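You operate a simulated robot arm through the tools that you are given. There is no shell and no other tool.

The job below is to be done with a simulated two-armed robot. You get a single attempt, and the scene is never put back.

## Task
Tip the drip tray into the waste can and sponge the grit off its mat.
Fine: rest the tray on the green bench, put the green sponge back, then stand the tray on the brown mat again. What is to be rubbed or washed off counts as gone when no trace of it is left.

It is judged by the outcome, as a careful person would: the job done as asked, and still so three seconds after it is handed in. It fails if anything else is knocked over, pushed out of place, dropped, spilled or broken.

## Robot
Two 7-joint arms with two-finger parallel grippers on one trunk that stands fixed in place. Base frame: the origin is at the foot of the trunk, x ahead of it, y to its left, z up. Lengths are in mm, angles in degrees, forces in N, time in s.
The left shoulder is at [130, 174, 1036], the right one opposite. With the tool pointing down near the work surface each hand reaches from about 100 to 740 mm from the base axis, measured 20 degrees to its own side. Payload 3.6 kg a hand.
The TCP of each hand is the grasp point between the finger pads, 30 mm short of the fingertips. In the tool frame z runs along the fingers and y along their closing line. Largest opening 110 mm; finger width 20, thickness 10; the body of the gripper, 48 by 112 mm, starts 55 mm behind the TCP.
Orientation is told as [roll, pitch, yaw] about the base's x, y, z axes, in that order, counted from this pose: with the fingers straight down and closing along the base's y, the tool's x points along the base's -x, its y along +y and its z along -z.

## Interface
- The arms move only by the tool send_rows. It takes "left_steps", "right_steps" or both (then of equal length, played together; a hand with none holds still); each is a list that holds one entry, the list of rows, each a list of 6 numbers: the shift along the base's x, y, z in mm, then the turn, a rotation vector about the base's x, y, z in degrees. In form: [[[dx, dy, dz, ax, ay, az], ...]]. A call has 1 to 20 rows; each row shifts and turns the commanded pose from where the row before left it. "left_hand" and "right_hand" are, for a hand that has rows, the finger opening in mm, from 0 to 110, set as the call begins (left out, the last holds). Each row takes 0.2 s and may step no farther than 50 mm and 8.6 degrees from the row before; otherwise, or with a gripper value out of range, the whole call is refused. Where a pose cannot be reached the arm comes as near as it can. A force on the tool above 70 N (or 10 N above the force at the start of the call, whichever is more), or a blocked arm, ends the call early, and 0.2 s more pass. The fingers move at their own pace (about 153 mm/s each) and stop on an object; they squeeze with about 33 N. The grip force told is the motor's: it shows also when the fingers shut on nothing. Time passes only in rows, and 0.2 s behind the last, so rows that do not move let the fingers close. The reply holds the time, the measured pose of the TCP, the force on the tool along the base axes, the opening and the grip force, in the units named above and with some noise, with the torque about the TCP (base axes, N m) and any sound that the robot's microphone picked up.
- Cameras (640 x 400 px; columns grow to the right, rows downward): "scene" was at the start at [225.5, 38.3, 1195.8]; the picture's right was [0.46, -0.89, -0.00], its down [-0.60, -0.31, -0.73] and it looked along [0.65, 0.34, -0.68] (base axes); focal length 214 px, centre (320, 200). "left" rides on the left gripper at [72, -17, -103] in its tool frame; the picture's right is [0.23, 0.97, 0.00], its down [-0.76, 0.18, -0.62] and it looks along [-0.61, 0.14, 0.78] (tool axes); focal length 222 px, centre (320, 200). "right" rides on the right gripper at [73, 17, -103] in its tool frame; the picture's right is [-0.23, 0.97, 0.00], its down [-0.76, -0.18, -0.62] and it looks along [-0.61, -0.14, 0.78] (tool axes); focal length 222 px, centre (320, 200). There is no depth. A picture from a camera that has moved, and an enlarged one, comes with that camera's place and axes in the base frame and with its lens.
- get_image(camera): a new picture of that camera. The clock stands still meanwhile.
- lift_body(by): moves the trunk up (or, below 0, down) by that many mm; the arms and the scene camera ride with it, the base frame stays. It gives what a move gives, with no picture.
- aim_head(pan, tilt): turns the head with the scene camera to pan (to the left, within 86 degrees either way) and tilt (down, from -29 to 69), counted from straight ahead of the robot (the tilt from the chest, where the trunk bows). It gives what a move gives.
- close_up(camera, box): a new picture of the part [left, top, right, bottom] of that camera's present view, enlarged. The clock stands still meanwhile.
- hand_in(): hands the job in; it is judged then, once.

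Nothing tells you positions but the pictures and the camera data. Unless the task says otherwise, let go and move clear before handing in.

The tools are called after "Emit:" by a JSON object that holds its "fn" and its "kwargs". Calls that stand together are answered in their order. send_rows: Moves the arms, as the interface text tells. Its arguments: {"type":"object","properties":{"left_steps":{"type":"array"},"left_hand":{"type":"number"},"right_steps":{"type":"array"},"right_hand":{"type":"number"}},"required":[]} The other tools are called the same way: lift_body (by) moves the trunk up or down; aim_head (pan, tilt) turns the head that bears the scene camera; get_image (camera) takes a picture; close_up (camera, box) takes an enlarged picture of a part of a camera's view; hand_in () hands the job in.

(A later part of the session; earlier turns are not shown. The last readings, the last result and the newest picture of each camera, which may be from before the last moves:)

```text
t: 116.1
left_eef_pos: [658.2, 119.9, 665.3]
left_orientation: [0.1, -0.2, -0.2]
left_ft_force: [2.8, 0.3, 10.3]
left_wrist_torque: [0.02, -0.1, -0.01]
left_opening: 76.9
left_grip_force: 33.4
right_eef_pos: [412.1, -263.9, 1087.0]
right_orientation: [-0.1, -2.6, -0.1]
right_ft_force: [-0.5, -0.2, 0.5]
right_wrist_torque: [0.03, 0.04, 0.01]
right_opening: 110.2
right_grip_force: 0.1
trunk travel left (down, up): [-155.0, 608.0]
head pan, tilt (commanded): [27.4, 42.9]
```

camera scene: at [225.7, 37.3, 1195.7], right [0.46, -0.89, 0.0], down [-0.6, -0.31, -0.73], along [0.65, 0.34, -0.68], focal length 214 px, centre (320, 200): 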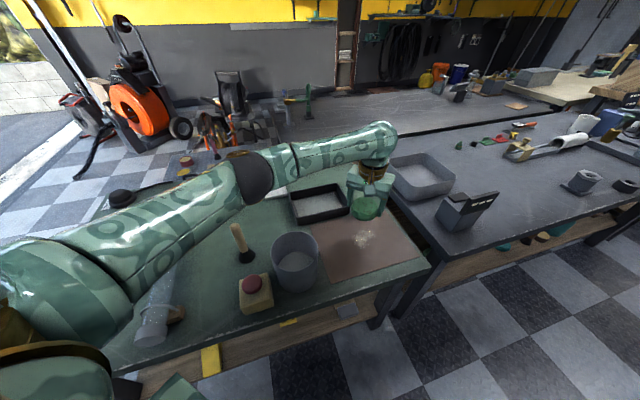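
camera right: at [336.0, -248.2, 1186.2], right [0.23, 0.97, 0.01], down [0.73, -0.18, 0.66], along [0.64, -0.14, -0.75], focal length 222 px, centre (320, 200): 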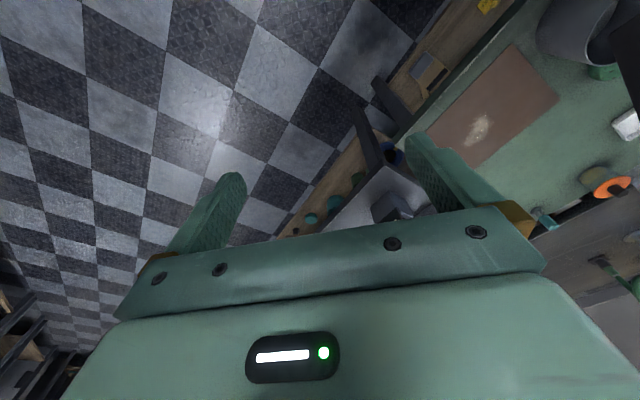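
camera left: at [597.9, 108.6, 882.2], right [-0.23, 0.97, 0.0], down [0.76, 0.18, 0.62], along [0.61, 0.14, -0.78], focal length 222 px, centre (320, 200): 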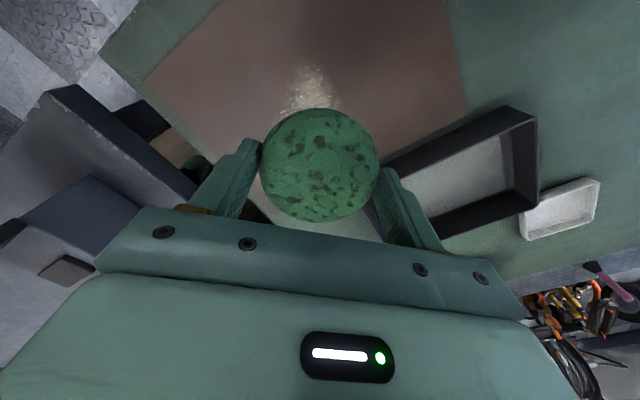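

Contact at about 10 N. I'll make a short first stroke and check that the mat stays put and the grit comes off.

Emit:
{"fn": "send_rows", "kwargs": {"left_steps": [[[8, 0, 0, 0, 0, 0], [8, 0, 0, 0, 0, 0], [8, 0, 0, 0, 0, 0], [-8, 0, 0, 0, 0, 0], [-8, 0, 0, 0, 0, 0], [-8, 0, 0, 0, 0, 0]]]}}

Emit:
{"fn": "get_image", "kwargs": {"camera": "left"}}

Emit:
{"fn": "close_up", "kwargs": {"camera": "scene", "box": [300, 190, 440, 290]}}

```text
t: 117.5
left_eef_pos: [659.1, 121.4, 666.5]
left_orientation: [0.0, -0.1, -0.1]
left_ft_force: [9.9, -0.4, 14.4]
left_wrist_torque: [-0.07, -0.42, 0.02]
left_opening: 76.7
left_grip_force: 32.9
right_eef_pos: [411.8, -264.3, 1087.4]
right_orientation: [0.0, -2.7, 0.0]
right_ft_force: [-0.3, 0.0, 0.4]
right_wrist_torque: [0.03, -0.01, 0.01]
right_opening: 109.7
right_grip_force: 0.0
trunk travel left (down, up): [-155.0, 608.0]
head pan, tilt (commanded): [27.4, 42.9]
```

```text
taken
camera left: at [586.8, 104.4, 767.0], right [-0.23, 0.97, 0.0], down [0.76, 0.18, 0.62], along [0.61, 0.14, -0.78], focal length 222 px, centre (320, 200)
```

left: 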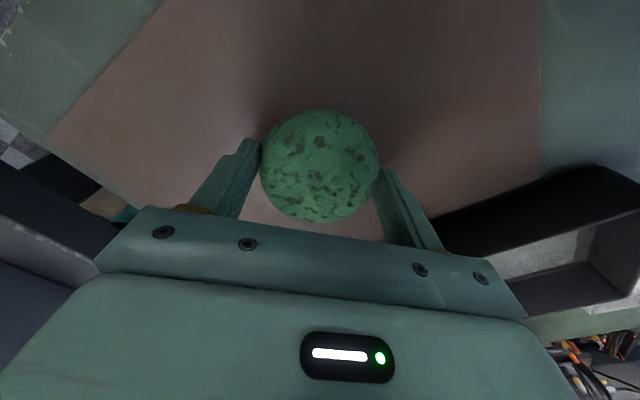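

```text
4.00 times, centred on (370, 240) of scene
camera zoom: at [225.1, 37.8, 1195.9], right [0.46, -0.89, 0.0], down [-0.6, -0.31, -0.73], along [0.65, 0.34, -0.68], focal length 858 px, centre (120, 40)
```

zoom: 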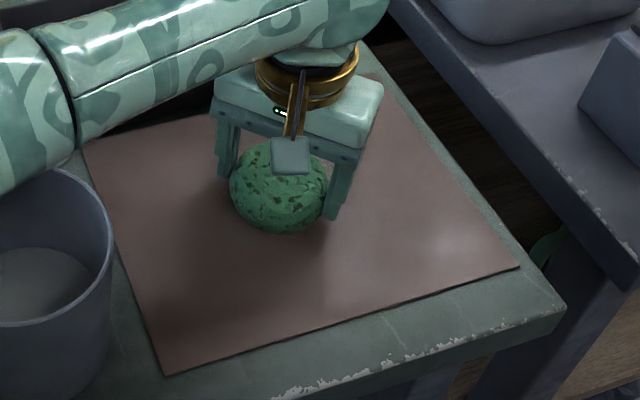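

The mat hasn't moved, and the grit around the sponge is already gone. I'll cover the whole patch with overlapping strokes.

Emit:
{"fn": "send_rows", "kwargs": {"left_steps": [[[10, 0, 0, 0, 0, 0], [10, 0, 0, 0, 0, 0], [10, 0, 0, 0, 0, 0], [0, -12, 0, 0, 0, 0], [-10, 0, 0, 0, 0, 0], [-10, 0, 0, 0, 0, 0], [-10, 0, 0, 0, 0, 0], [-10, 0, 0, 0, 0, 0], [-10, 0, 0, 0, 0, 0], [0, -14, 0, 0, 0, 0], [10, 0, 0, 0, 0, 0], [10, 0, 0, 0, 0, 0], [10, 0, 0, 0, 0, 0], [10, 0, 0, 0, 0, 0], [10, 0, 0, 0, 0, 0]]]}}

```text
t: 120.7
left_eef_pos: [685.1, 96.4, 664.9]
left_orientation: [-0.2, -0.1, -0.2]
left_ft_force: [-2.6, -2.9, 8.2]
left_wrist_torque: [-0.03, 0.07, 0.02]
left_opening: 76.8
left_grip_force: 32.6
right_eef_pos: [411.8, -264.9, 1086.4]
right_orientation: [0.0, -2.6, -0.1]
right_ft_force: [-0.4, -0.3, 0.2]
right_wrist_torque: [0.01, -0.01, -0.01]
right_opening: 110.0
right_grip_force: 0.1
trunk travel left (down, up): [-155.0, 608.0]
head pan, tilt (commanded): [27.4, 42.9]
```

Emit:
{"fn": "send_rows", "kwargs": {"left_steps": [[[0, 11, 0, 0, 0, 0], [0, 11, 0, 0, 0, 0], [0, 11, 0, 0, 0, 0], [0, 11, 0, 0, 0, 0], [-10, 0, 0, 0, 0, 0], [-10, 0, 0, 0, 0, 0], [-10, 0, 0, 0, 0, 0], [-10, 0, 0, 0, 0, 0], [-10, 0, 0, 0, 0, 0], [0, -12, 0, 0, 0, 0], [0, -12, 0, 0, 0, 0], [0, -12, 0, 0, 0, 0], [0, -8, 0, 0, 0, 0]]]}}

Emit:
{"fn": "get_image", "kwargs": {"camera": "left"}}

Emit:
{"fn": "close_up", "kwargs": {"camera": "scene", "box": [300, 190, 440, 290]}}

```text
t: 123.5
left_eef_pos: [637.7, 93.9, 665.6]
left_orientation: [-0.1, -0.1, -0.1]
left_ft_force: [1.3, 13.0, 21.5]
left_wrist_torque: [0.63, -0.08, 0.05]
left_opening: 76.7
left_grip_force: 32.3
right_eef_pos: [411.4, -264.1, 1086.6]
right_orientation: [-0.1, -2.6, 0.0]
right_ft_force: [0.4, -0.3, 0.5]
right_wrist_torque: [-0.03, -0.03, -0.01]
right_opening: 110.2
right_grip_force: 0.1
trunk travel left (down, up): [-155.0, 608.0]
head pan, tilt (commanded): [27.4, 42.9]
```

```text
taken
camera left: at [565.8, 78.9, 766.5], right [-0.23, 0.97, 0.0], down [0.76, 0.18, 0.62], along [0.61, 0.14, -0.78], focal length 222 px, centre (320, 200)
```

left: 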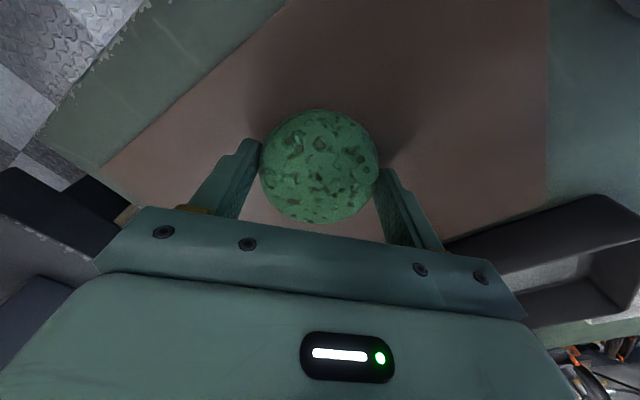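

```text
4.00 times, centred on (370, 240) of scene
camera zoom: at [223.5, 38.7, 1196.2], right [0.46, -0.89, 0.0], down [-0.6, -0.31, -0.73], along [0.65, 0.34, -0.68], focal length 858 px, centre (120, 40)
```

zoom: 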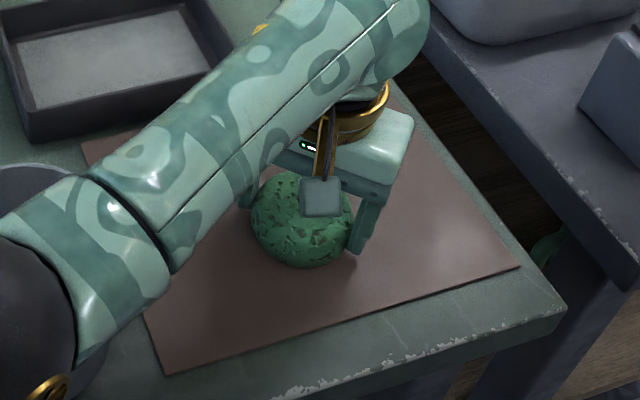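

Emit:
{"fn": "get_image", "kwargs": {"camera": "scene"}}

```text
taken
camera scene: at [223.5, 38.7, 1196.2], right [0.46, -0.89, 0.0], down [-0.6, -0.31, -0.73], along [0.65, 0.34, -0.68], focal length 214 px, centre (320, 200)
```

scene: 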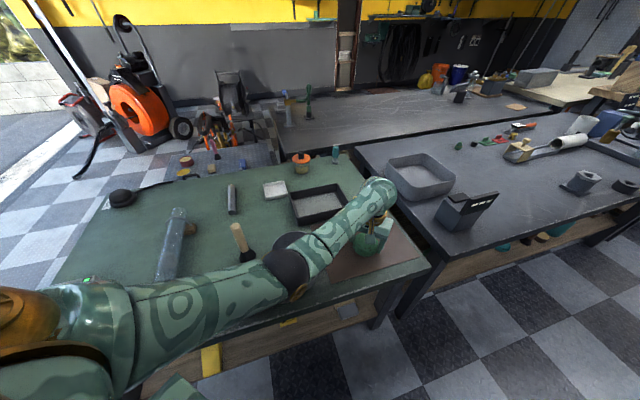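

The elbow has swung low near the can, so I'll check its clearance from the right camera before moving on.

Emit:
{"fn": "get_image", "kwargs": {"camera": "right"}}

Emit:
{"fn": "close_up", "kwargs": {"camera": "scene", "box": [220, 210, 400, 320]}}

```text
taken
camera right: at [334.0, -247.7, 1187.0], right [0.23, 0.97, 0.01], down [0.73, -0.18, 0.66], along [0.64, -0.14, -0.75], focal length 222 px, centre (320, 200)
```

right: 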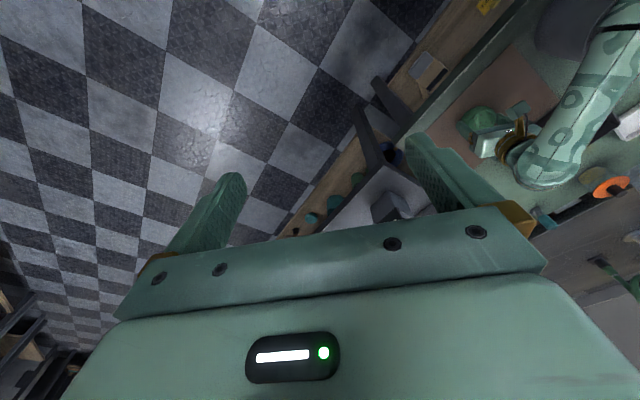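

```text
3.56 times, centred on (310, 265) of scene
camera zoom: at [223.5, 38.7, 1196.2], right [0.46, -0.89, 0.0], down [-0.6, -0.31, -0.73], along [0.65, 0.34, -0.68], focal length 763 px, centre (356, -31)
```

zoom: 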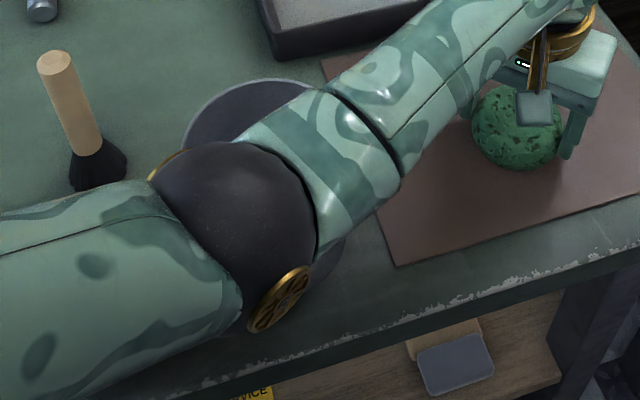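

I estimate the elbow at about z 790, with only some 20 mm to spare above the can's rim. I'll lift the sponge straight up now, which raises the elbow too, and then inspect the mat.

Emit:
{"fn": "send_rows", "kwargs": {"left_steps": [[[0, 0, 6, 0, 0, 0], [3, 0, 15, 0, 0, 0], [3, 0, 20, 0, 0, 0]]]}}

Emit:
{"fn": "close_up", "kwargs": {"camera": "scene", "box": [220, 210, 400, 320]}}

```text
t: 124.3
left_eef_pos: [643.2, 93.3, 704.7]
left_orientation: [0.0, 0.0, -0.1]
left_ft_force: [0.3, -0.3, 0.6]
left_wrist_torque: [0.01, 0.03, 0.0]
left_opening: 77.1
left_grip_force: 33.2
right_eef_pos: [413.7, -265.3, 1087.1]
right_orientation: [-0.1, -2.5, 0.0]
right_ft_force: [-0.3, -1.0, 0.5]
right_wrist_torque: [-0.04, 0.03, -0.01]
right_opening: 109.8
right_grip_force: 0.1
trunk travel left (down, up): [-155.0, 608.0]
head pan, tilt (commanded): [27.4, 42.9]
```

```text
3.56 times, centred on (310, 265) of scene
camera zoom: at [225.4, 37.5, 1195.7], right [0.46, -0.89, 0.0], down [-0.6, -0.31, -0.73], along [0.65, 0.34, -0.68], focal length 763 px, centre (356, -31)
```

zoom: 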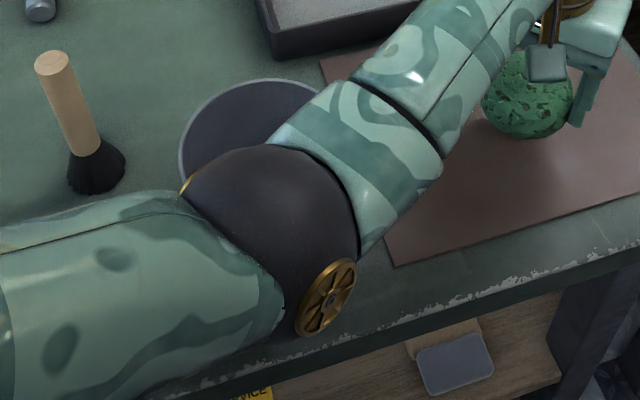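

The elbow is rising and moving away from the can. I'll keep lifting.

Emit:
{"fn": "send_rows", "kwargs": {"left_steps": [[[3, 3, 25, 0, 0, 0], [3, 5, 25, 0, 0, 0], [3, 5, 25, 0, 0, 0], [3, 5, 20, 0, 0, 0]]]}}

Emit:
{"fn": "get_image", "kwargs": {"camera": "scene"}}

Emit:
{"fn": "get_image", "kwargs": {"camera": "left"}}

```text
t: 125.3
left_eef_pos: [656.7, 113.1, 799.9]
left_orientation: [0.2, -0.1, -0.1]
left_ft_force: [0.3, -0.2, -0.5]
left_wrist_torque: [0.0, 0.01, -0.03]
left_opening: 76.4
left_grip_force: 32.9
right_eef_pos: [412.8, -264.3, 1085.9]
right_orientation: [0.1, -2.5, 0.0]
right_ft_force: [0.8, 0.3, 0.1]
right_wrist_torque: [0.03, -0.01, 0.01]
right_opening: 109.7
right_grip_force: 0.1
trunk travel left (down, up): [-155.0, 608.0]
head pan, tilt (commanded): [27.4, 42.9]
```

```text
taken
camera scene: at [225.5, 38.0, 1195.8], right [0.46, -0.89, 0.0], down [-0.6, -0.31, -0.73], along [0.65, 0.34, -0.68], focal length 214 px, centre (320, 200)
```

scene: 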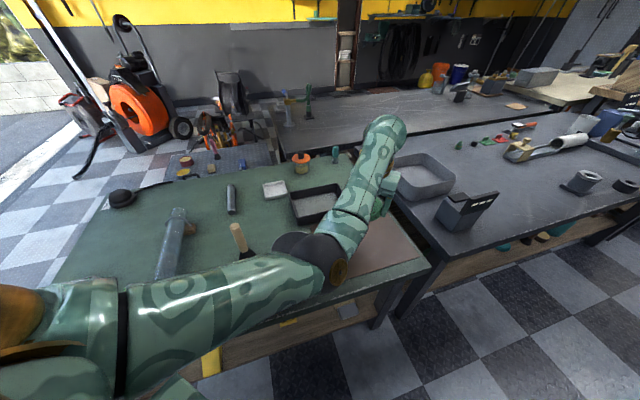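

```text
taken
camera left: at [584.2, 97.0, 901.6], right [-0.23, 0.97, 0.0], down [0.76, 0.18, 0.62], along [0.61, 0.14, -0.78], focal length 222 px, centre (320, 200)
```

left: 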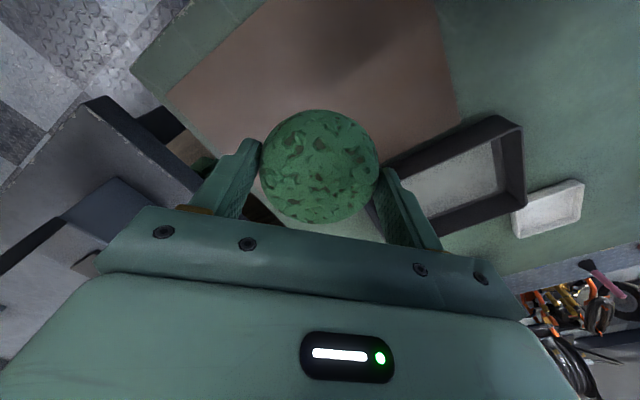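

Emit:
{"fn": "close_up", "kwargs": {"camera": "scene", "box": [320, 190, 430, 280]}}

Emit:
{"fn": "close_up", "kwargs": {"camera": "left", "box": [160, 0, 460, 220]}}

Emit:
{"fn": "close_up", "kwargs": {"camera": "right", "box": [400, 0, 640, 200]}}

```text
4.44 times, centred on (375, 235) of scene
camera zoom: at [225.5, 38.0, 1195.8], right [0.46, -0.89, 0.0], down [-0.6, -0.31, -0.73], along [0.65, 0.34, -0.68], focal length 953 px, centre (76, 44)
```

zoom: 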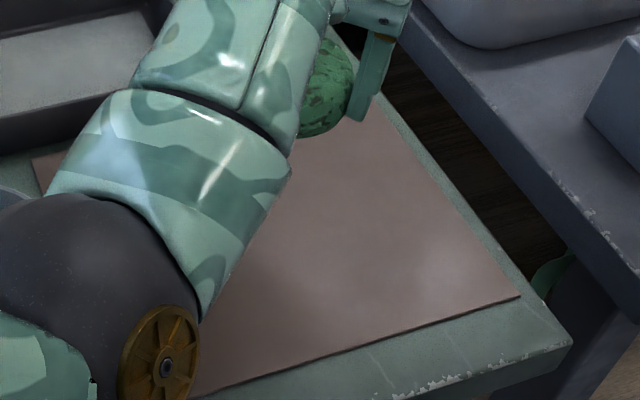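

```text
1.82 times, centred on (310, 110) of left
camera zoom: at [584.2, 97.0, 901.6], right [-0.23, 0.97, 0.0], down [0.76, 0.18, 0.62], along [0.61, 0.14, -0.78], focal length 404 px, centre (338, 364)
```

zoom: 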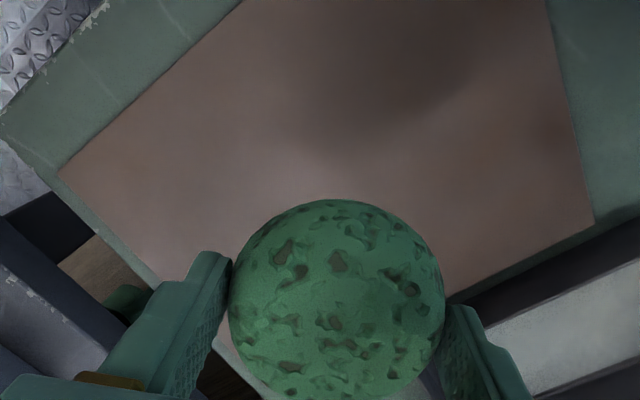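

```text
2.00 times, centred on (520, 100) of right
camera zoom: at [336.0, -248.5, 1186.2], right [0.23, 0.97, 0.01], down [0.73, -0.18, 0.66], along [0.64, -0.14, -0.75], focal length 444 px, centre (-80, 400)
```

zoom: 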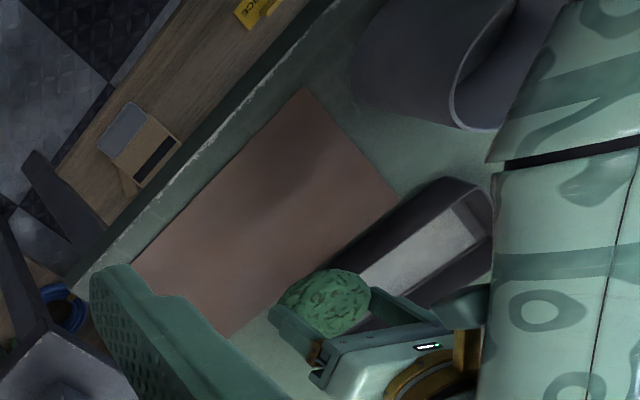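

The mat looks clean from three views. I'll move the sponge aside and up to inspect the whole patch area closely.

Emit:
{"fn": "send_rows", "kwargs": {"left_steps": [[[-5, 20, 25, 0, 0, 0], [-8, 28, 25, 0, 0, 0], [-10, 32, 20, 0, 0, 0], [-12, 32, 15, 0, 0, 0], [-12, 32, 15, 0, 0, 0]]]}}

Emit:
{"fn": "get_image", "kwargs": {"camera": "scene"}}

Emit:
{"fn": "close_up", "kwargs": {"camera": "left", "box": [60, 20, 330, 190]}}

Emit:
{"fn": "close_up", "kwargs": {"camera": "scene", "box": [305, 200, 435, 290]}}

```text
t: 126.5
left_eef_pos: [640.4, 264.9, 888.8]
left_orientation: [0.0, 0.0, -0.3]
left_ft_force: [0.7, -0.2, 1.3]
left_wrist_torque: [-0.03, -0.02, -0.01]
left_opening: 76.2
left_grip_force: 33.1
left hand out of reach, approached as far as the arm can: row 2, 3, 4
right_eef_pos: [413.1, -264.8, 1086.2]
right_orientation: [0.0, -2.6, -0.1]
right_ft_force: [0.1, -0.6, -0.6]
right_wrist_torque: [0.0, -0.02, -0.01]
right_opening: 109.8
right_grip_force: 0.1
trunk travel left (down, up): [-155.0, 608.0]
head pan, tilt (commanded): [27.4, 42.9]
```

```text
taken
camera scene: at [225.3, 38.3, 1195.8], right [0.46, -0.89, 0.0], down [-0.6, -0.31, -0.73], along [0.65, 0.34, -0.68], focal length 214 px, centre (320, 200)
```

scene: 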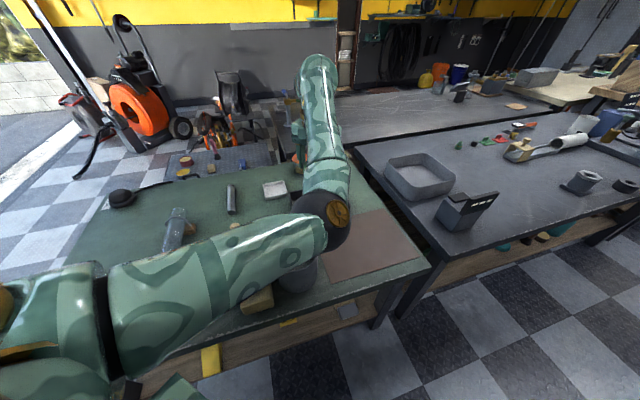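

```text
2.35 times, centred on (195, 105) of left
camera zoom: at [570.5, 248.6, 989.2], right [-0.22, 0.97, 0.0], down [0.76, 0.18, 0.62], along [0.61, 0.14, -0.78], focal length 523 px, centre (614, 424)
```

zoom: 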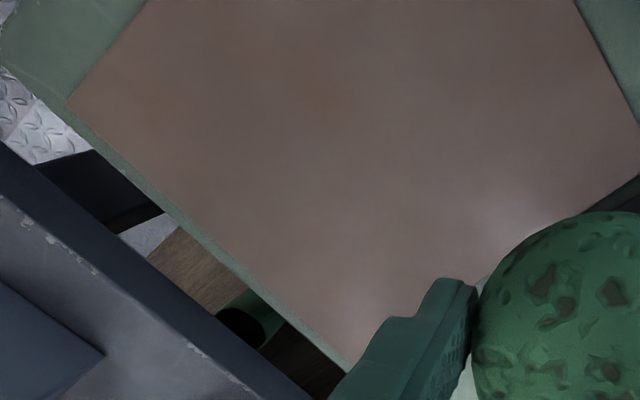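

```text
4.44 times, centred on (370, 245) of scene
camera zoom: at [225.3, 38.3, 1195.8], right [0.46, -0.89, 0.0], down [-0.6, -0.31, -0.73], along [0.65, 0.34, -0.68], focal length 953 px, centre (98, 0)
```

zoom: 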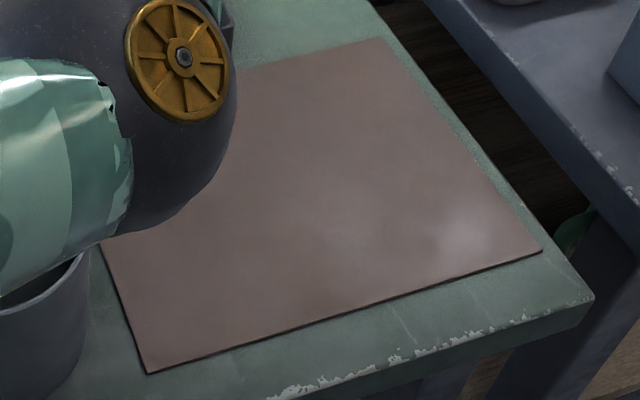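

The mat is clean, with no grit left in any view; the lighter spots are just reflections. Before I return the sponge I'll bring the elbow back out to the left with the same high loop as before.

Emit:
{"fn": "send_rows", "kwargs": {"left_steps": [[[-10, 13, 22, 0, 0, 0], [-10, 13, 22, 0, 0, 0], [-10, 13, 22, 0, 0, 0], [-10, 13, 22, 0, 0, 0], [-10, 13, 22, 0, 0, 0], [5, 0, 0, 0, -8, 0], [5, 0, 0, 0, -8, 0], [5, 0, 0, 0, -8, 0], [5, 0, 0, 0, -8, 0], [5, 0, 0, 0, -8, 0], [5, 0, 0, 0, -8, 0], [5, 0, 0, 0, -8, 0], [5, 0, 0, 0, -8, 0], [5, 0, 0, 0, -8, 0], [5, 0, 0, 0, -8, 0]]]}}

Emit:
{"fn": "get_image", "kwargs": {"camera": "scene"}}

```text
t: 129.7
left_eef_pos: [650.3, 335.3, 995.4]
left_orientation: [0.5, -80.1, -0.6]
left_ft_force: [-0.1, 0.1, -0.5]
left_wrist_torque: [0.03, 0.03, 0.02]
left_opening: 76.5
left_grip_force: 33.2
left hand out of reach, approached as far as the arm can: row 1, 2
right_eef_pos: [412.8, -264.2, 1085.9]
right_orientation: [0.0, -2.5, 0.0]
right_ft_force: [0.4, 0.3, 0.1]
right_wrist_torque: [0.03, 0.01, -0.01]
right_opening: 109.9
right_grip_force: 0.0
trunk travel left (down, up): [-155.0, 608.0]
head pan, tilt (commanded): [27.4, 42.9]
```

```text
taken
camera scene: at [225.6, 38.3, 1195.7], right [0.46, -0.89, 0.0], down [-0.6, -0.31, -0.73], along [0.65, 0.34, -0.68], focal length 214 px, centre (320, 200)
```

scene: 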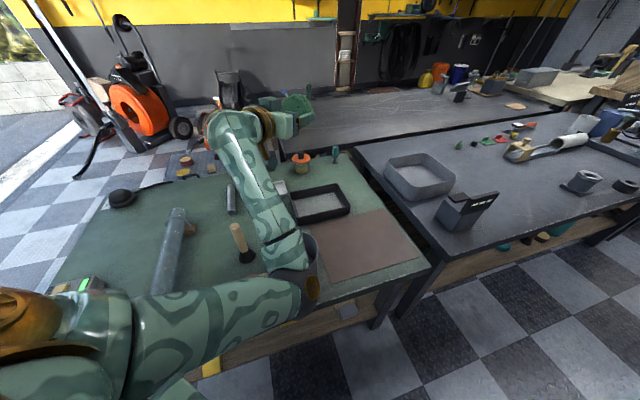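

This matches the earlier loop. I'll raise the hand a little first for clearance, then turn the fingers right as before.

Emit:
{"fn": "send_rows", "kwargs": {"left_steps": [[[0, 0, 12, 0, 0, 0], [0, 0, 12, 0, 0, 0], [-5, 0, 8, 0, 0, -8], [-5, 0, 8, 0, 0, -8], [-5, 0, 8, 0, 0, -8], [-5, 0, 8, 0, 0, -8], [-5, 0, 8, 0, 0, -8], [-5, 0, 0, 0, 0, -8], [-5, 0, 0, 0, 0, -8], [-5, 0, 0, 0, 0, -8], [-5, 0, 0, 0, 0, -8]]]}}

Emit:
{"fn": "get_image", "kwargs": {"camera": "scene"}}

```text
t: 132.1
left_eef_pos: [607.0, 335.7, 1059.2]
left_orientation: [0.2, -80.1, -72.3]
left_ft_force: [0.3, 0.1, -0.3]
left_wrist_torque: [0.0, -0.02, -0.01]
left_opening: 76.2
left_grip_force: 33.3
right_eef_pos: [413.6, -263.1, 1087.5]
right_orientation: [-0.1, -2.5, -0.1]
right_ft_force: [0.0, 0.0, 0.3]
right_wrist_torque: [0.03, 0.02, 0.0]
right_opening: 110.0
right_grip_force: 0.0
trunk travel left (down, up): [-155.0, 608.0]
head pan, tilt (commanded): [27.4, 42.9]
```

```text
taken
camera scene: at [225.6, 38.2, 1195.7], right [0.46, -0.89, 0.0], down [-0.6, -0.31, -0.73], along [0.65, 0.34, -0.68], focal length 214 px, centre (320, 200)
```

scene: 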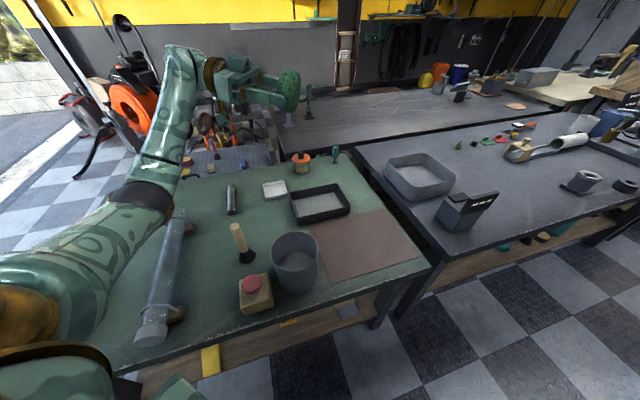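

The elbow is out left again, and the mat is in full view. I'll zoom in for any trace of grit.

Emit:
{"fn": "close_up", "kwargs": {"camera": "scene", "box": [325, 205, 420, 275]}}

Emit:
{"fn": "close_up", "kwargs": {"camera": "scene", "box": [345, 220, 395, 255]}}

Emit:
{"fn": "close_up", "kwargs": {"camera": "scene", "box": [220, 205, 340, 305]}}

```text
5.71 times, centred on (372, 240) of scene
camera zoom: at [225.6, 38.2, 1195.7], right [0.46, -0.89, 0.0], down [-0.6, -0.31, -0.73], along [0.65, 0.34, -0.68], focal length 1226 px, centre (20, -29)
```

zoom: 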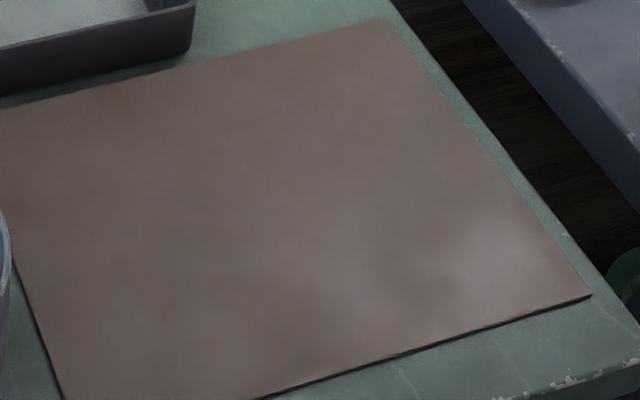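

```text
11.43 times, centred on (370, 238) of scene
camera zoom: at [225.6, 38.2, 1195.7], right [0.46, -0.89, 0.0], down [-0.6, -0.31, -0.73], along [0.65, 0.34, -0.68], focal length 2451 px, centre (-251, -229)
```

zoom: 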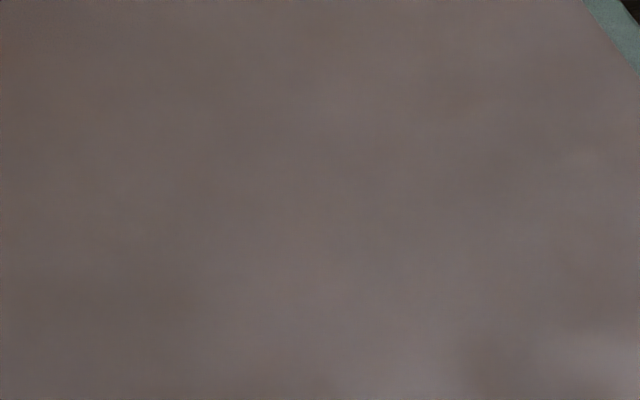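

```text
4.00 times, centred on (280, 255) of scene
camera zoom: at [225.6, 38.2, 1195.7], right [0.46, -0.89, 0.0], down [-0.6, -0.31, -0.73], along [0.65, 0.34, -0.68], focal length 858 px, centre (480, -20)
```

zoom: 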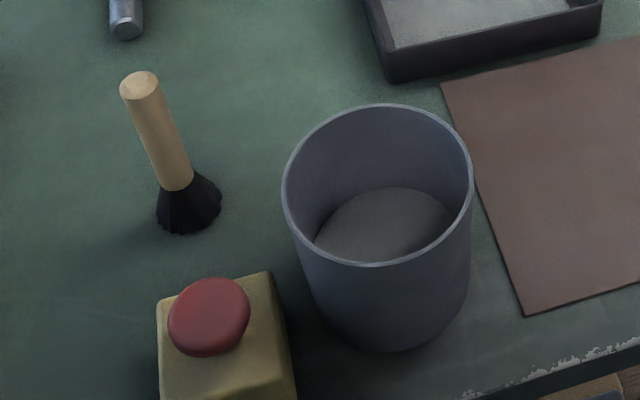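

The mat shows no trace of grit, and everything else stands as it was. I'm unrolling the hand to straight down.

Emit:
{"fn": "send_rows", "kwargs": {"left_steps": [[[-6, 0, -3, 7.63, 2.435, 0], [-6, 0, -3, 7.63, 2.435, 0], [-6, 0, -3, 7.63, 2.435, 0], [-6, 0, -3, 7.63, 2.435, 0], [-6, 0, -3, 7.63, 2.435, 0], [-6, 0, -3, 7.63, 2.435, 0], [-6, 0, -3, 7.63, 2.435, 0], [-6, 0, -3, 7.63, 2.435, 0], [-6, 0, -3, 7.63, 2.435, 0], [-6, 0, -3, 7.63, 2.435, 0]]]}}

Emit:
{"fn": "get_image", "kwargs": {"camera": "scene"}}

```text
t: 134.3
left_eef_pos: [545.4, 334.9, 1028.7]
left_orientation: [0.2, 0.2, -72.4]
left_ft_force: [0.6, -0.7, 0.5]
left_wrist_torque: [0.02, 0.01, -0.03]
left_opening: 76.2
left_grip_force: 33.0
right_eef_pos: [413.1, -264.7, 1087.0]
right_orientation: [0.0, -2.6, 0.0]
right_ft_force: [-0.2, -0.8, -0.2]
right_wrist_torque: [-0.03, 0.01, 0.03]
right_opening: 110.3
right_grip_force: 0.1
trunk travel left (down, up): [-155.0, 608.0]
head pan, tilt (commanded): [27.4, 42.9]
```

```text
taken
camera scene: at [225.4, 37.8, 1195.8], right [0.46, -0.89, 0.0], down [-0.6, -0.31, -0.73], along [0.65, 0.34, -0.68], focal length 214 px, centre (320, 200)
```

scene: 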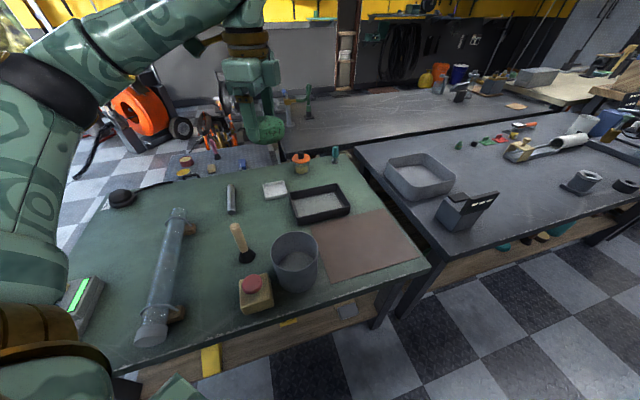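

The elbow is well placed again. I'm turning the hand back to yaw 0 above the sponge's home spot.

Emit:
{"fn": "send_rows", "kwargs": {"left_steps": [[[2, 2, -18, 0, 0, 8.04], [2, 2, -18, 0, 0, 8.04], [2, 2, -18, 0, 0, 8.04], [2, 2, -18, 0, 0, 8.04], [2, 2, -18, 0, 0, 8.04], [2, 2, -18, 0, 0, 8.04], [2, 2, -18, 0, 0, 8.04], [2, 2, -18, 0, 0, 8.04], [1.2, 2.6, -18, 0, 0, 8.04], [0, 0, -20, 0, 0, 0], [0, 0, -20, 0, 0, 0]]]}}

Emit:
{"fn": "get_image", "kwargs": {"camera": "scene"}}

Emit:
{"fn": "get_image", "kwargs": {"camera": "left"}}

```text
t: 136.7
left_eef_pos: [563.9, 353.2, 827.1]
left_orientation: [0.2, 0.0, 0.2]
left_ft_force: [-0.1, 0.0, -0.6]
left_wrist_torque: [0.01, 0.01, 0.0]
left_opening: 76.2
left_grip_force: 32.8
right_eef_pos: [413.6, -263.2, 1086.7]
right_orientation: [0.1, -2.5, 0.1]
right_ft_force: [0.6, 0.4, 0.0]
right_wrist_torque: [0.03, -0.02, 0.03]
right_opening: 110.3
right_grip_force: 0.0
trunk travel left (down, up): [-155.0, 608.0]
head pan, tilt (commanded): [27.4, 42.9]
```

```text
taken
camera scene: at [225.7, 38.3, 1195.7], right [0.46, -0.89, 0.0], down [-0.6, -0.31, -0.73], along [0.65, 0.34, -0.68], focal length 214 px, centre (320, 200)
```

scene: 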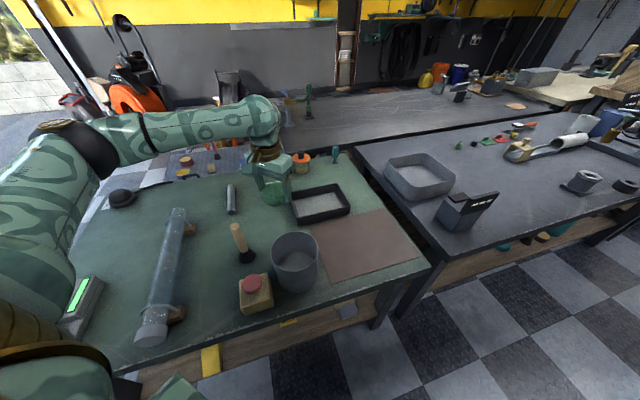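

```text
taken
camera left: at [491.8, 337.3, 928.8], right [-0.23, 0.97, 0.0], down [0.76, 0.18, 0.62], along [0.61, 0.15, -0.78], focal length 222 px, centre (320, 200)
```

left: 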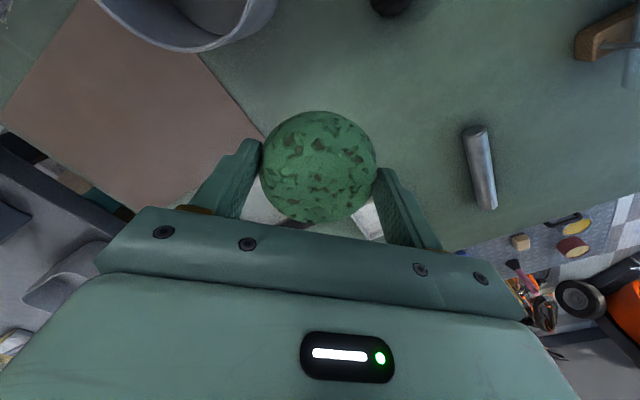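

I'm lowering the sponge straight down onto its home spot.

Emit:
{"fn": "send_rows", "kwargs": {"left_steps": [[[-0.3, 0, -30, 0, 0, 0], [-0.3, 0, -30, 0, 0, 0], [-0.3, 0, -30, 0, 0, 0], [0, 0, -30, 0, 0, 0], [0, 0, -20, 0, 0, 0], [0, 0, -12, 0, 0, 0], [0, 0, -6, 0, 0, 0], [0, 0, -3, 0, 0, 0], [0, 0, 0, 0, 0, 0]]]}}

Emit:
{"fn": "get_image", "kwargs": {"camera": "scene"}}

```text
t: 138.7
left_eef_pos: [562.4, 353.0, 666.1]
left_orientation: [0.3, 0.1, 0.1]
left_ft_force: [-0.3, 0.7, -0.6]
left_wrist_torque: [0.02, -0.03, -0.03]
left_opening: 76.4
left_grip_force: 33.2
right_eef_pos: [412.9, -263.9, 1087.2]
right_orientation: [0.0, -2.5, 0.0]
right_ft_force: [-1.0, 1.3, 0.6]
right_wrist_torque: [-0.02, 0.01, 0.01]
right_opening: 110.0
right_grip_force: 0.1
trunk travel left (down, up): [-155.0, 608.0]
head pan, tilt (commanded): [27.4, 42.9]
```

```text
taken
camera scene: at [225.5, 38.2, 1195.8], right [0.46, -0.89, 0.0], down [-0.6, -0.31, -0.73], along [0.65, 0.34, -0.68], focal length 214 px, centre (320, 200)
```

scene: 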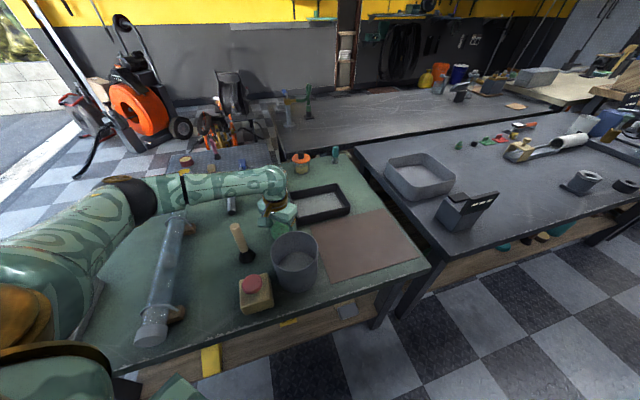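

Emit:
{"fn": "send_rows", "kwargs": {"left_steps": [[[0, 0, -1.5, 0, 0, 0], [0, 0, -1, 0, 0, 0], [0, 0, 0, 0, 0, 0]]]}}

```text
t: 139.5
left_eef_pos: [560.6, 353.9, 664.6]
left_orientation: [0.2, 0.1, 0.0]
left_ft_force: [0.1, 0.8, 0.6]
left_wrist_torque: [0.01, 0.0, -0.01]
left_opening: 76.5
left_grip_force: 33.3
right_eef_pos: [412.6, -264.2, 1086.6]
right_orientation: [0.0, -2.4, 0.0]
right_ft_force: [-0.4, -0.6, 1.1]
right_wrist_torque: [0.01, -0.01, 0.03]
right_opening: 110.4
right_grip_force: 0.1
trunk travel left (down, up): [-155.0, 608.0]
head pan, tilt (commanded): [27.4, 42.9]
```

Emit:
{"fn": "send_rows", "kwargs": {"left_steps": [[[0, 0, -1, 0, 0, 0], [0, 0, -0.5, 0, 0, 0], [0, 0, 0, 0, 0, 0]]]}}

```text
t: 140.3
left_eef_pos: [562.0, 353.8, 664.1]
left_orientation: [0.1, 0.0, 0.0]
left_ft_force: [1.2, 0.1, 3.9]
left_wrist_torque: [-0.05, -0.07, -0.04]
left_opening: 76.5
left_grip_force: 33.3
right_eef_pos: [413.1, -263.4, 1086.8]
right_orientation: [0.0, -2.5, 0.1]
right_ft_force: [0.1, 1.1, -0.8]
right_wrist_torque: [0.03, 0.0, 0.02]
right_opening: 110.0
right_grip_force: 0.1
trunk travel left (down, up): [-155.0, 608.0]
head pan, tilt (commanded): [27.4, 42.9]
```

The sponge is touching the bench at its home spot. I'm opening fully and rising.

Emit:
{"fn": "send_rows", "kwargs": {"left_steps": [[[0, 0, 0, 0, 0, 0], [0, 0, 0, 0, 0, 0], [0, 0, 15, 0, 0, 0], [0, 0, 25, 0, 0, 0], [0, 0, 30, 0, 0, 0], [0, 0, 30, 0, 0, 0]]], "left_hand": 110}}

Emit:
{"fn": "get_image", "kwargs": {"camera": "left"}}

Emit:
{"fn": "get_image", "kwargs": {"camera": "scene"}}

```text
t: 141.7
left_eef_pos: [562.8, 355.3, 762.0]
left_orientation: [0.2, 0.1, 0.0]
left_ft_force: [-0.1, -0.2, 0.5]
left_wrist_torque: [0.0, -0.01, 0.0]
left_opening: 110.2
left_grip_force: 0.1
right_eef_pos: [413.2, -264.7, 1086.6]
right_orientation: [0.1, -2.7, 0.0]
right_ft_force: [-0.1, -0.1, -0.3]
right_wrist_torque: [0.01, -0.01, 0.01]
right_opening: 110.0
right_grip_force: 0.2
trunk travel left (down, up): [-155.0, 608.0]
head pan, tilt (commanded): [27.4, 42.9]
```

```text
taken
camera left: at [490.7, 338.0, 863.9], right [-0.23, 0.97, 0.0], down [0.76, 0.18, 0.62], along [0.61, 0.15, -0.78], focal length 222 px, centre (320, 200)
```

left: 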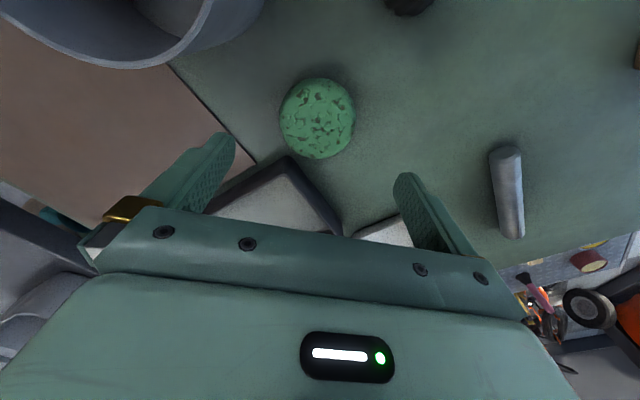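

```text
taken
camera scene: at [225.3, 38.0, 1195.8], right [0.46, -0.89, 0.0], down [-0.6, -0.31, -0.73], along [0.65, 0.34, -0.68], focal length 214 px, centre (320, 200)
```

scene: 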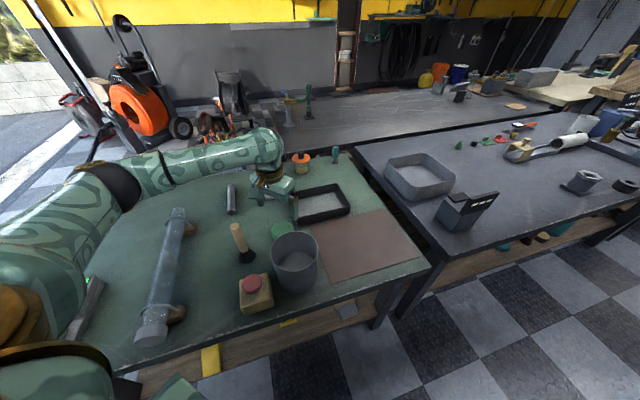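

The sponge is back where it was. Next I'll turn to -45 degrees and return above the tray's gripped wall at (685, 263).

Emit:
{"fn": "send_rows", "kwargs": {"left_steps": [[[5, 0, 20, 0, 0, 0], [19.5, -15.3, 5, 0, 0, -7.5], [19.5, -15.3, 0, 0, 0, -7.5], [19.5, -15.3, 0, 0, 0, -7.5], [19.5, -15.3, 0, 0, 0, -7.5], [19.5, -15.3, 0, 0, 0, -7.5], [19.5, -15.3, 0, 0, 0, -7.5], [0, 0, -20, 0, 0, 0]]], "left_hand": 60}}

Emit:
{"fn": "get_image", "kwargs": {"camera": "left"}}

Emit:
{"fn": "get_image", "kwargs": {"camera": "scene"}}

```text
t: 143.5
left_eef_pos: [684.3, 261.3, 766.6]
left_orientation: [0.2, 0.1, -45.0]
left_ft_force: [0.0, -0.1, -0.2]
left_wrist_torque: [-0.05, -0.02, 0.0]
left_opening: 60.1
left_grip_force: 0.1
right_eef_pos: [413.0, -264.3, 1085.4]
right_orientation: [0.0, -2.6, 0.1]
right_ft_force: [0.2, -0.9, 0.1]
right_wrist_torque: [-0.02, 0.03, -0.01]
right_opening: 109.9
right_grip_force: 0.1
trunk travel left (down, up): [-155.0, 608.0]
head pan, tilt (commanded): [27.4, 42.9]
```

```text
taken
camera left: at [622.0, 301.2, 868.2], right [0.53, 0.85, 0.0], down [0.66, -0.41, 0.62], along [0.53, -0.33, -0.78], focal length 222 px, centre (320, 200)
```

left: 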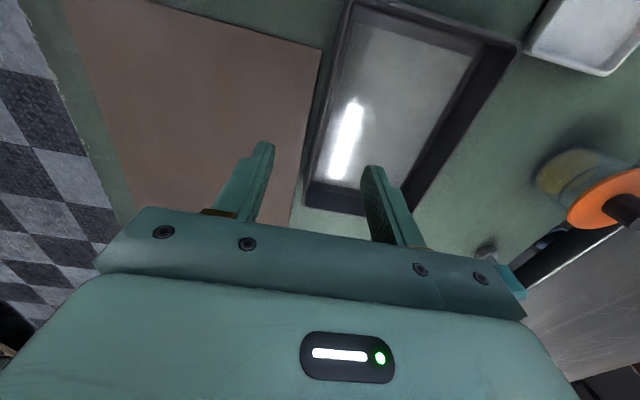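

```text
taken
camera scene: at [225.8, 38.5, 1195.7], right [0.46, -0.89, 0.0], down [-0.6, -0.31, -0.73], along [0.65, 0.34, -0.68], focal length 214 px, centre (320, 200)
```

scene: 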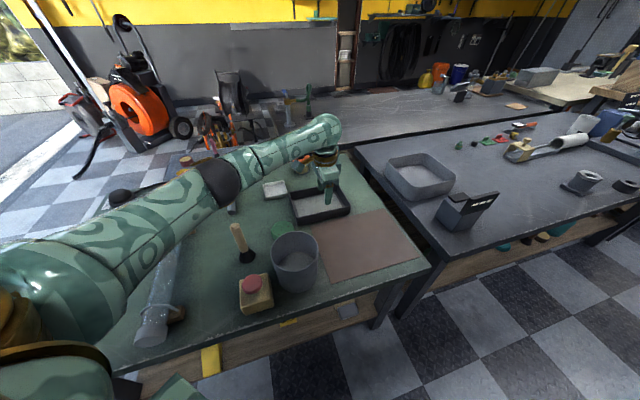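

Lined up. I'm going down to straddle the wall and gripping again at the same height.

Emit:
{"fn": "send_rows", "kwargs": {"left_steps": [[[0.3, 0.4, -25, 0, 0, 0], [0.3, 0.5, -25, 0, 0, 0], [0.3, 0.5, -25, 0, 0, 0], [0, 0, -15, 0, 0, 0], [0, 0, -9, 0, 0, 0], [0, 0, 0, 0, 0, 0]]]}}

Emit:
{"fn": "get_image", "kwargs": {"camera": "left"}}

Emit:
{"fn": "close_up", "kwargs": {"camera": "scene", "box": [260, 160, 400, 260]}}

```text
t: 144.9
left_eef_pos: [685.6, 264.2, 670.1]
left_orientation: [0.2, 0.2, -45.1]
left_ft_force: [-0.6, 0.1, -0.6]
left_wrist_torque: [-0.02, -0.01, -0.01]
left_opening: 60.1
left_grip_force: 0.0
right_eef_pos: [414.1, -264.9, 1085.7]
right_orientation: [0.0, -2.5, 0.0]
right_ft_force: [-0.9, -0.1, -0.3]
right_wrist_torque: [0.01, -0.03, 0.01]
right_opening: 110.2
right_grip_force: 0.1
trunk travel left (down, up): [-155.0, 608.0]
head pan, tilt (commanded): [27.4, 42.9]
```

```text
taken
camera left: at [622.8, 303.0, 770.7], right [0.53, 0.85, 0.0], down [0.66, -0.41, 0.62], along [0.53, -0.33, -0.78], focal length 222 px, centre (320, 200)
```

left: 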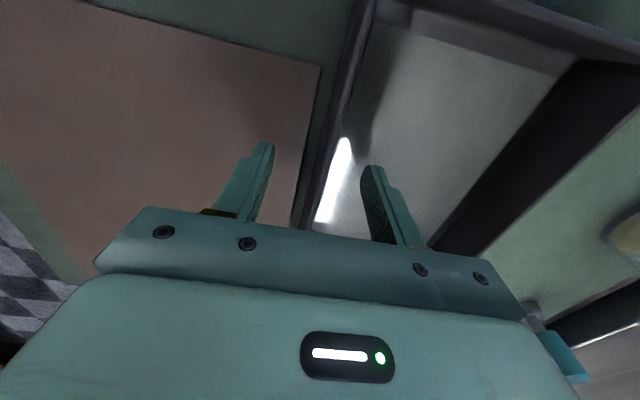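

```text
4.00 times, centred on (330, 210) of scene
camera zoom: at [225.5, 38.1, 1195.8], right [0.46, -0.89, 0.0], down [-0.6, -0.31, -0.73], along [0.65, 0.34, -0.68], focal length 858 px, centre (280, 160)
```

zoom: 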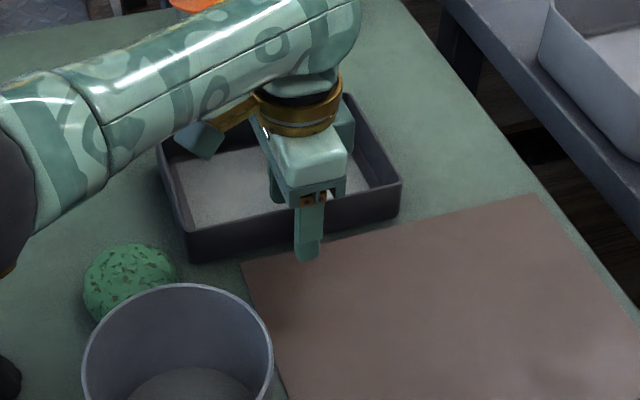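

Emit:
{"fn": "send_rows", "kwargs": {"left_steps": [[[0, 0, -2, 0, 0, 0], [0, 0, 0, 0, 0, 0]]]}}

Emit:
{"fn": "send_rows", "kwargs": {"left_steps": [[[0, 0, 0, 0, 0, 0], [0, 0, 0, 0, 0, 0], [0, 0, 0, 0, 0, 0], [0, 0, 0, 0, 0, 0]]], "left_hand": 0}}

Emit:
{"fn": "get_image", "kwargs": {"camera": "left"}}

```text
t: 145.5
left_eef_pos: [684.1, 263.8, 667.2]
left_orientation: [0.3, 0.1, -45.0]
left_ft_force: [-0.8, 0.6, -0.3]
left_wrist_torque: [0.02, -0.02, 0.0]
left_opening: 59.7
left_grip_force: 0.1
right_eef_pos: [412.2, -264.0, 1086.1]
right_orientation: [0.0, -2.6, 0.0]
right_ft_force: [0.5, 0.1, 0.9]
right_wrist_torque: [0.02, 0.01, -0.02]
right_opening: 110.0
right_grip_force: 0.0
trunk travel left (down, up): [-155.0, 608.0]
head pan, tilt (commanded): [27.4, 42.9]
```

```text
t: 146.5
left_eef_pos: [685.3, 263.2, 667.6]
left_orientation: [0.1, 0.1, -44.9]
left_ft_force: [0.7, -1.0, -0.1]
left_wrist_torque: [-0.05, 0.12, -0.04]
left_opening: 3.5
left_grip_force: 32.7
right_eef_pos: [413.0, -264.9, 1087.3]
right_orientation: [0.0, -2.5, 0.0]
right_ft_force: [0.0, 0.3, 0.2]
right_wrist_torque: [-0.01, -0.01, 0.04]
right_opening: 110.0
right_grip_force: 0.1
trunk travel left (down, up): [-155.0, 608.0]
head pan, tilt (commanded): [27.4, 42.9]
```

```text
taken
camera left: at [622.7, 303.1, 768.6], right [0.53, 0.85, 0.0], down [0.66, -0.41, 0.62], along [0.53, -0.33, -0.78], focal length 222 px, centre (320, 200)
```

left: 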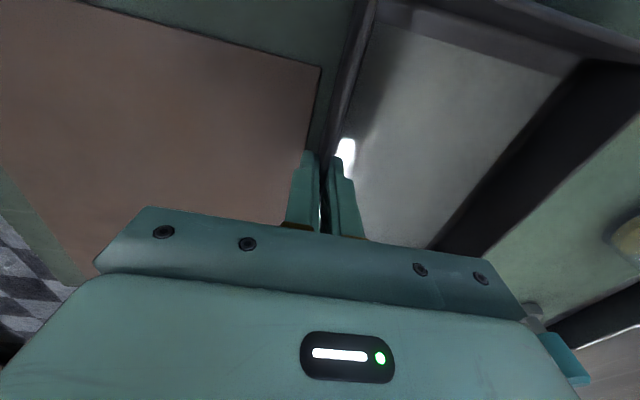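

The tray is gripped again. I'm lifting it and carrying it level to its original grip position at (617.5, 70).

Emit:
{"fn": "send_rows", "kwargs": {"left_steps": [[[0, 0, 8, 0, 0, 0], [0, 0, 20, 0, 0, 0], [0, 0, 25, 0, 0, 0], [0, 0, 25, 0, 0, 0], [0, 0, 15, 0, 0, 0], [-4, -12, 0, 0, 0, 0], [-8.5, -24, 0, 0, 0, 0], [-8.5, -24, 0, 0, 0, 0], [-8.5, -24, 0, 0, 0, 0], [-8.5, -24, 0, 0, 0, 0], [-8.5, -24, 0, 0, 0, 0], [-8.5, -24, 0, 0, 0, 0], [-8.5, -24, 0, 0, 0, 0], [-4.5, -13, 0, 0, 0, 0], [0, 0, 0, 0, 0, 0]]]}}

Emit:
{"fn": "get_image", "kwargs": {"camera": "scene"}}

Emit:
{"fn": "get_image", "kwargs": {"camera": "left"}}

```text
t: 149.7
left_eef_pos: [616.8, 70.2, 761.2]
left_orientation: [0.2, 0.0, -45.0]
left_ft_force: [-0.5, -0.8, -1.1]
left_wrist_torque: [-0.05, 0.07, -0.02]
left_opening: 3.6
left_grip_force: 33.1
right_eef_pos: [414.6, -264.0, 1087.1]
right_orientation: [0.0, -2.4, 0.1]
right_ft_force: [0.4, 0.9, -0.4]
right_wrist_torque: [0.01, -0.01, -0.02]
right_opening: 110.0
right_grip_force: 0.0
trunk travel left (down, up): [-155.0, 608.0]
head pan, tilt (commanded): [27.4, 42.9]
```

```text
taken
camera scene: at [225.8, 38.1, 1195.7], right [0.46, -0.89, 0.0], down [-0.6, -0.31, -0.73], along [0.65, 0.34, -0.68], focal length 214 px, centre (320, 200)
```

scene: 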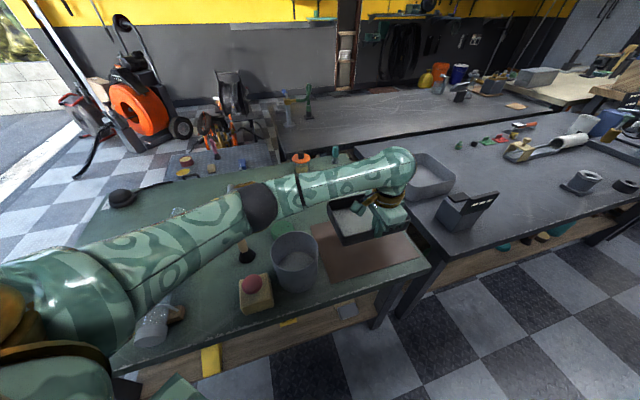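

```text
taken
camera left: at [553.8, 110.4, 862.3], right [0.53, 0.85, 0.0], down [0.66, -0.41, 0.62], along [0.53, -0.33, -0.78], focal length 222 px, centre (320, 200)
```

left: 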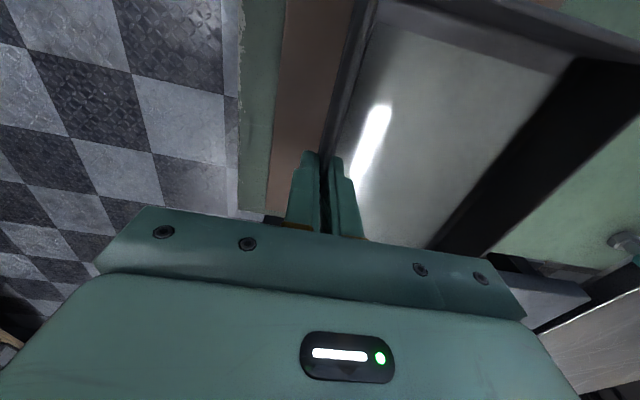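

I'm over the mat at the original spot and lowering gently.

Emit:
{"fn": "send_rows", "kwargs": {"left_steps": [[[0, 0, -25, 0, 0, 0], [0, 0, -25, 0, 0, 0], [0, 0, -20, 0, 0, 0], [0, 0, -12, 0, 0, 0], [0, 0, -5, 0, 0, 0], [0, 0, -2, 0, 0, 0], [0, 0, 0, 0, 0, 0]]]}}

Emit:
{"fn": "close_up", "kwargs": {"camera": "scene", "box": [310, 190, 440, 290]}}

```text
t: 151.3
left_eef_pos: [617.1, 71.1, 669.4]
left_orientation: [0.2, 0.1, -45.1]
left_ft_force: [0.5, -0.5, -2.1]
left_wrist_torque: [-0.1, 0.04, -0.02]
left_opening: 3.3
left_grip_force: 32.8
right_eef_pos: [413.8, -264.5, 1087.5]
right_orientation: [0.0, -2.5, -0.1]
right_ft_force: [-0.2, -0.5, -0.1]
right_wrist_torque: [-0.01, 0.0, 0.01]
right_opening: 109.8
right_grip_force: 0.1
trunk travel left (down, up): [-155.0, 608.0]
head pan, tilt (commanded): [27.4, 42.9]
```

```text
4.00 times, centred on (375, 240) of scene
camera zoom: at [225.7, 38.0, 1195.7], right [0.46, -0.89, 0.0], down [-0.6, -0.31, -0.73], along [0.65, 0.34, -0.68], focal length 858 px, centre (100, 40)
```

zoom: 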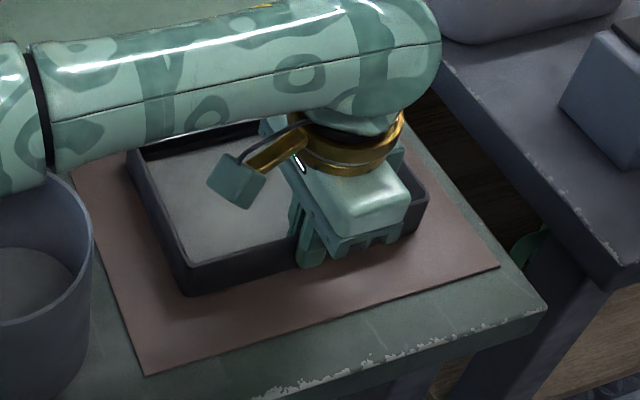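

Emit:
{"fn": "send_rows", "kwargs": {"left_steps": [[[0, 0, -1, 0, 0, 0], [0, 0, -0.7, 0, 0, 0], [0, 0, 0, 0, 0, 0]]]}}

```text
t: 152.1
left_eef_pos: [617.9, 69.9, 670.1]
left_orientation: [0.2, 0.1, -45.0]
left_ft_force: [0.7, 0.2, 5.4]
left_wrist_torque: [0.36, 0.53, -0.06]
left_opening: 3.7
left_grip_force: 32.8
right_eef_pos: [412.5, -264.1, 1087.4]
right_orientation: [0.0, -2.5, 0.0]
right_ft_force: [0.2, -0.5, -0.5]
right_wrist_torque: [-0.01, -0.05, -0.02]
right_opening: 110.1
right_grip_force: 0.1
trunk travel left (down, up): [-155.0, 608.0]
head pan, tilt (commanded): [27.4, 42.9]
```

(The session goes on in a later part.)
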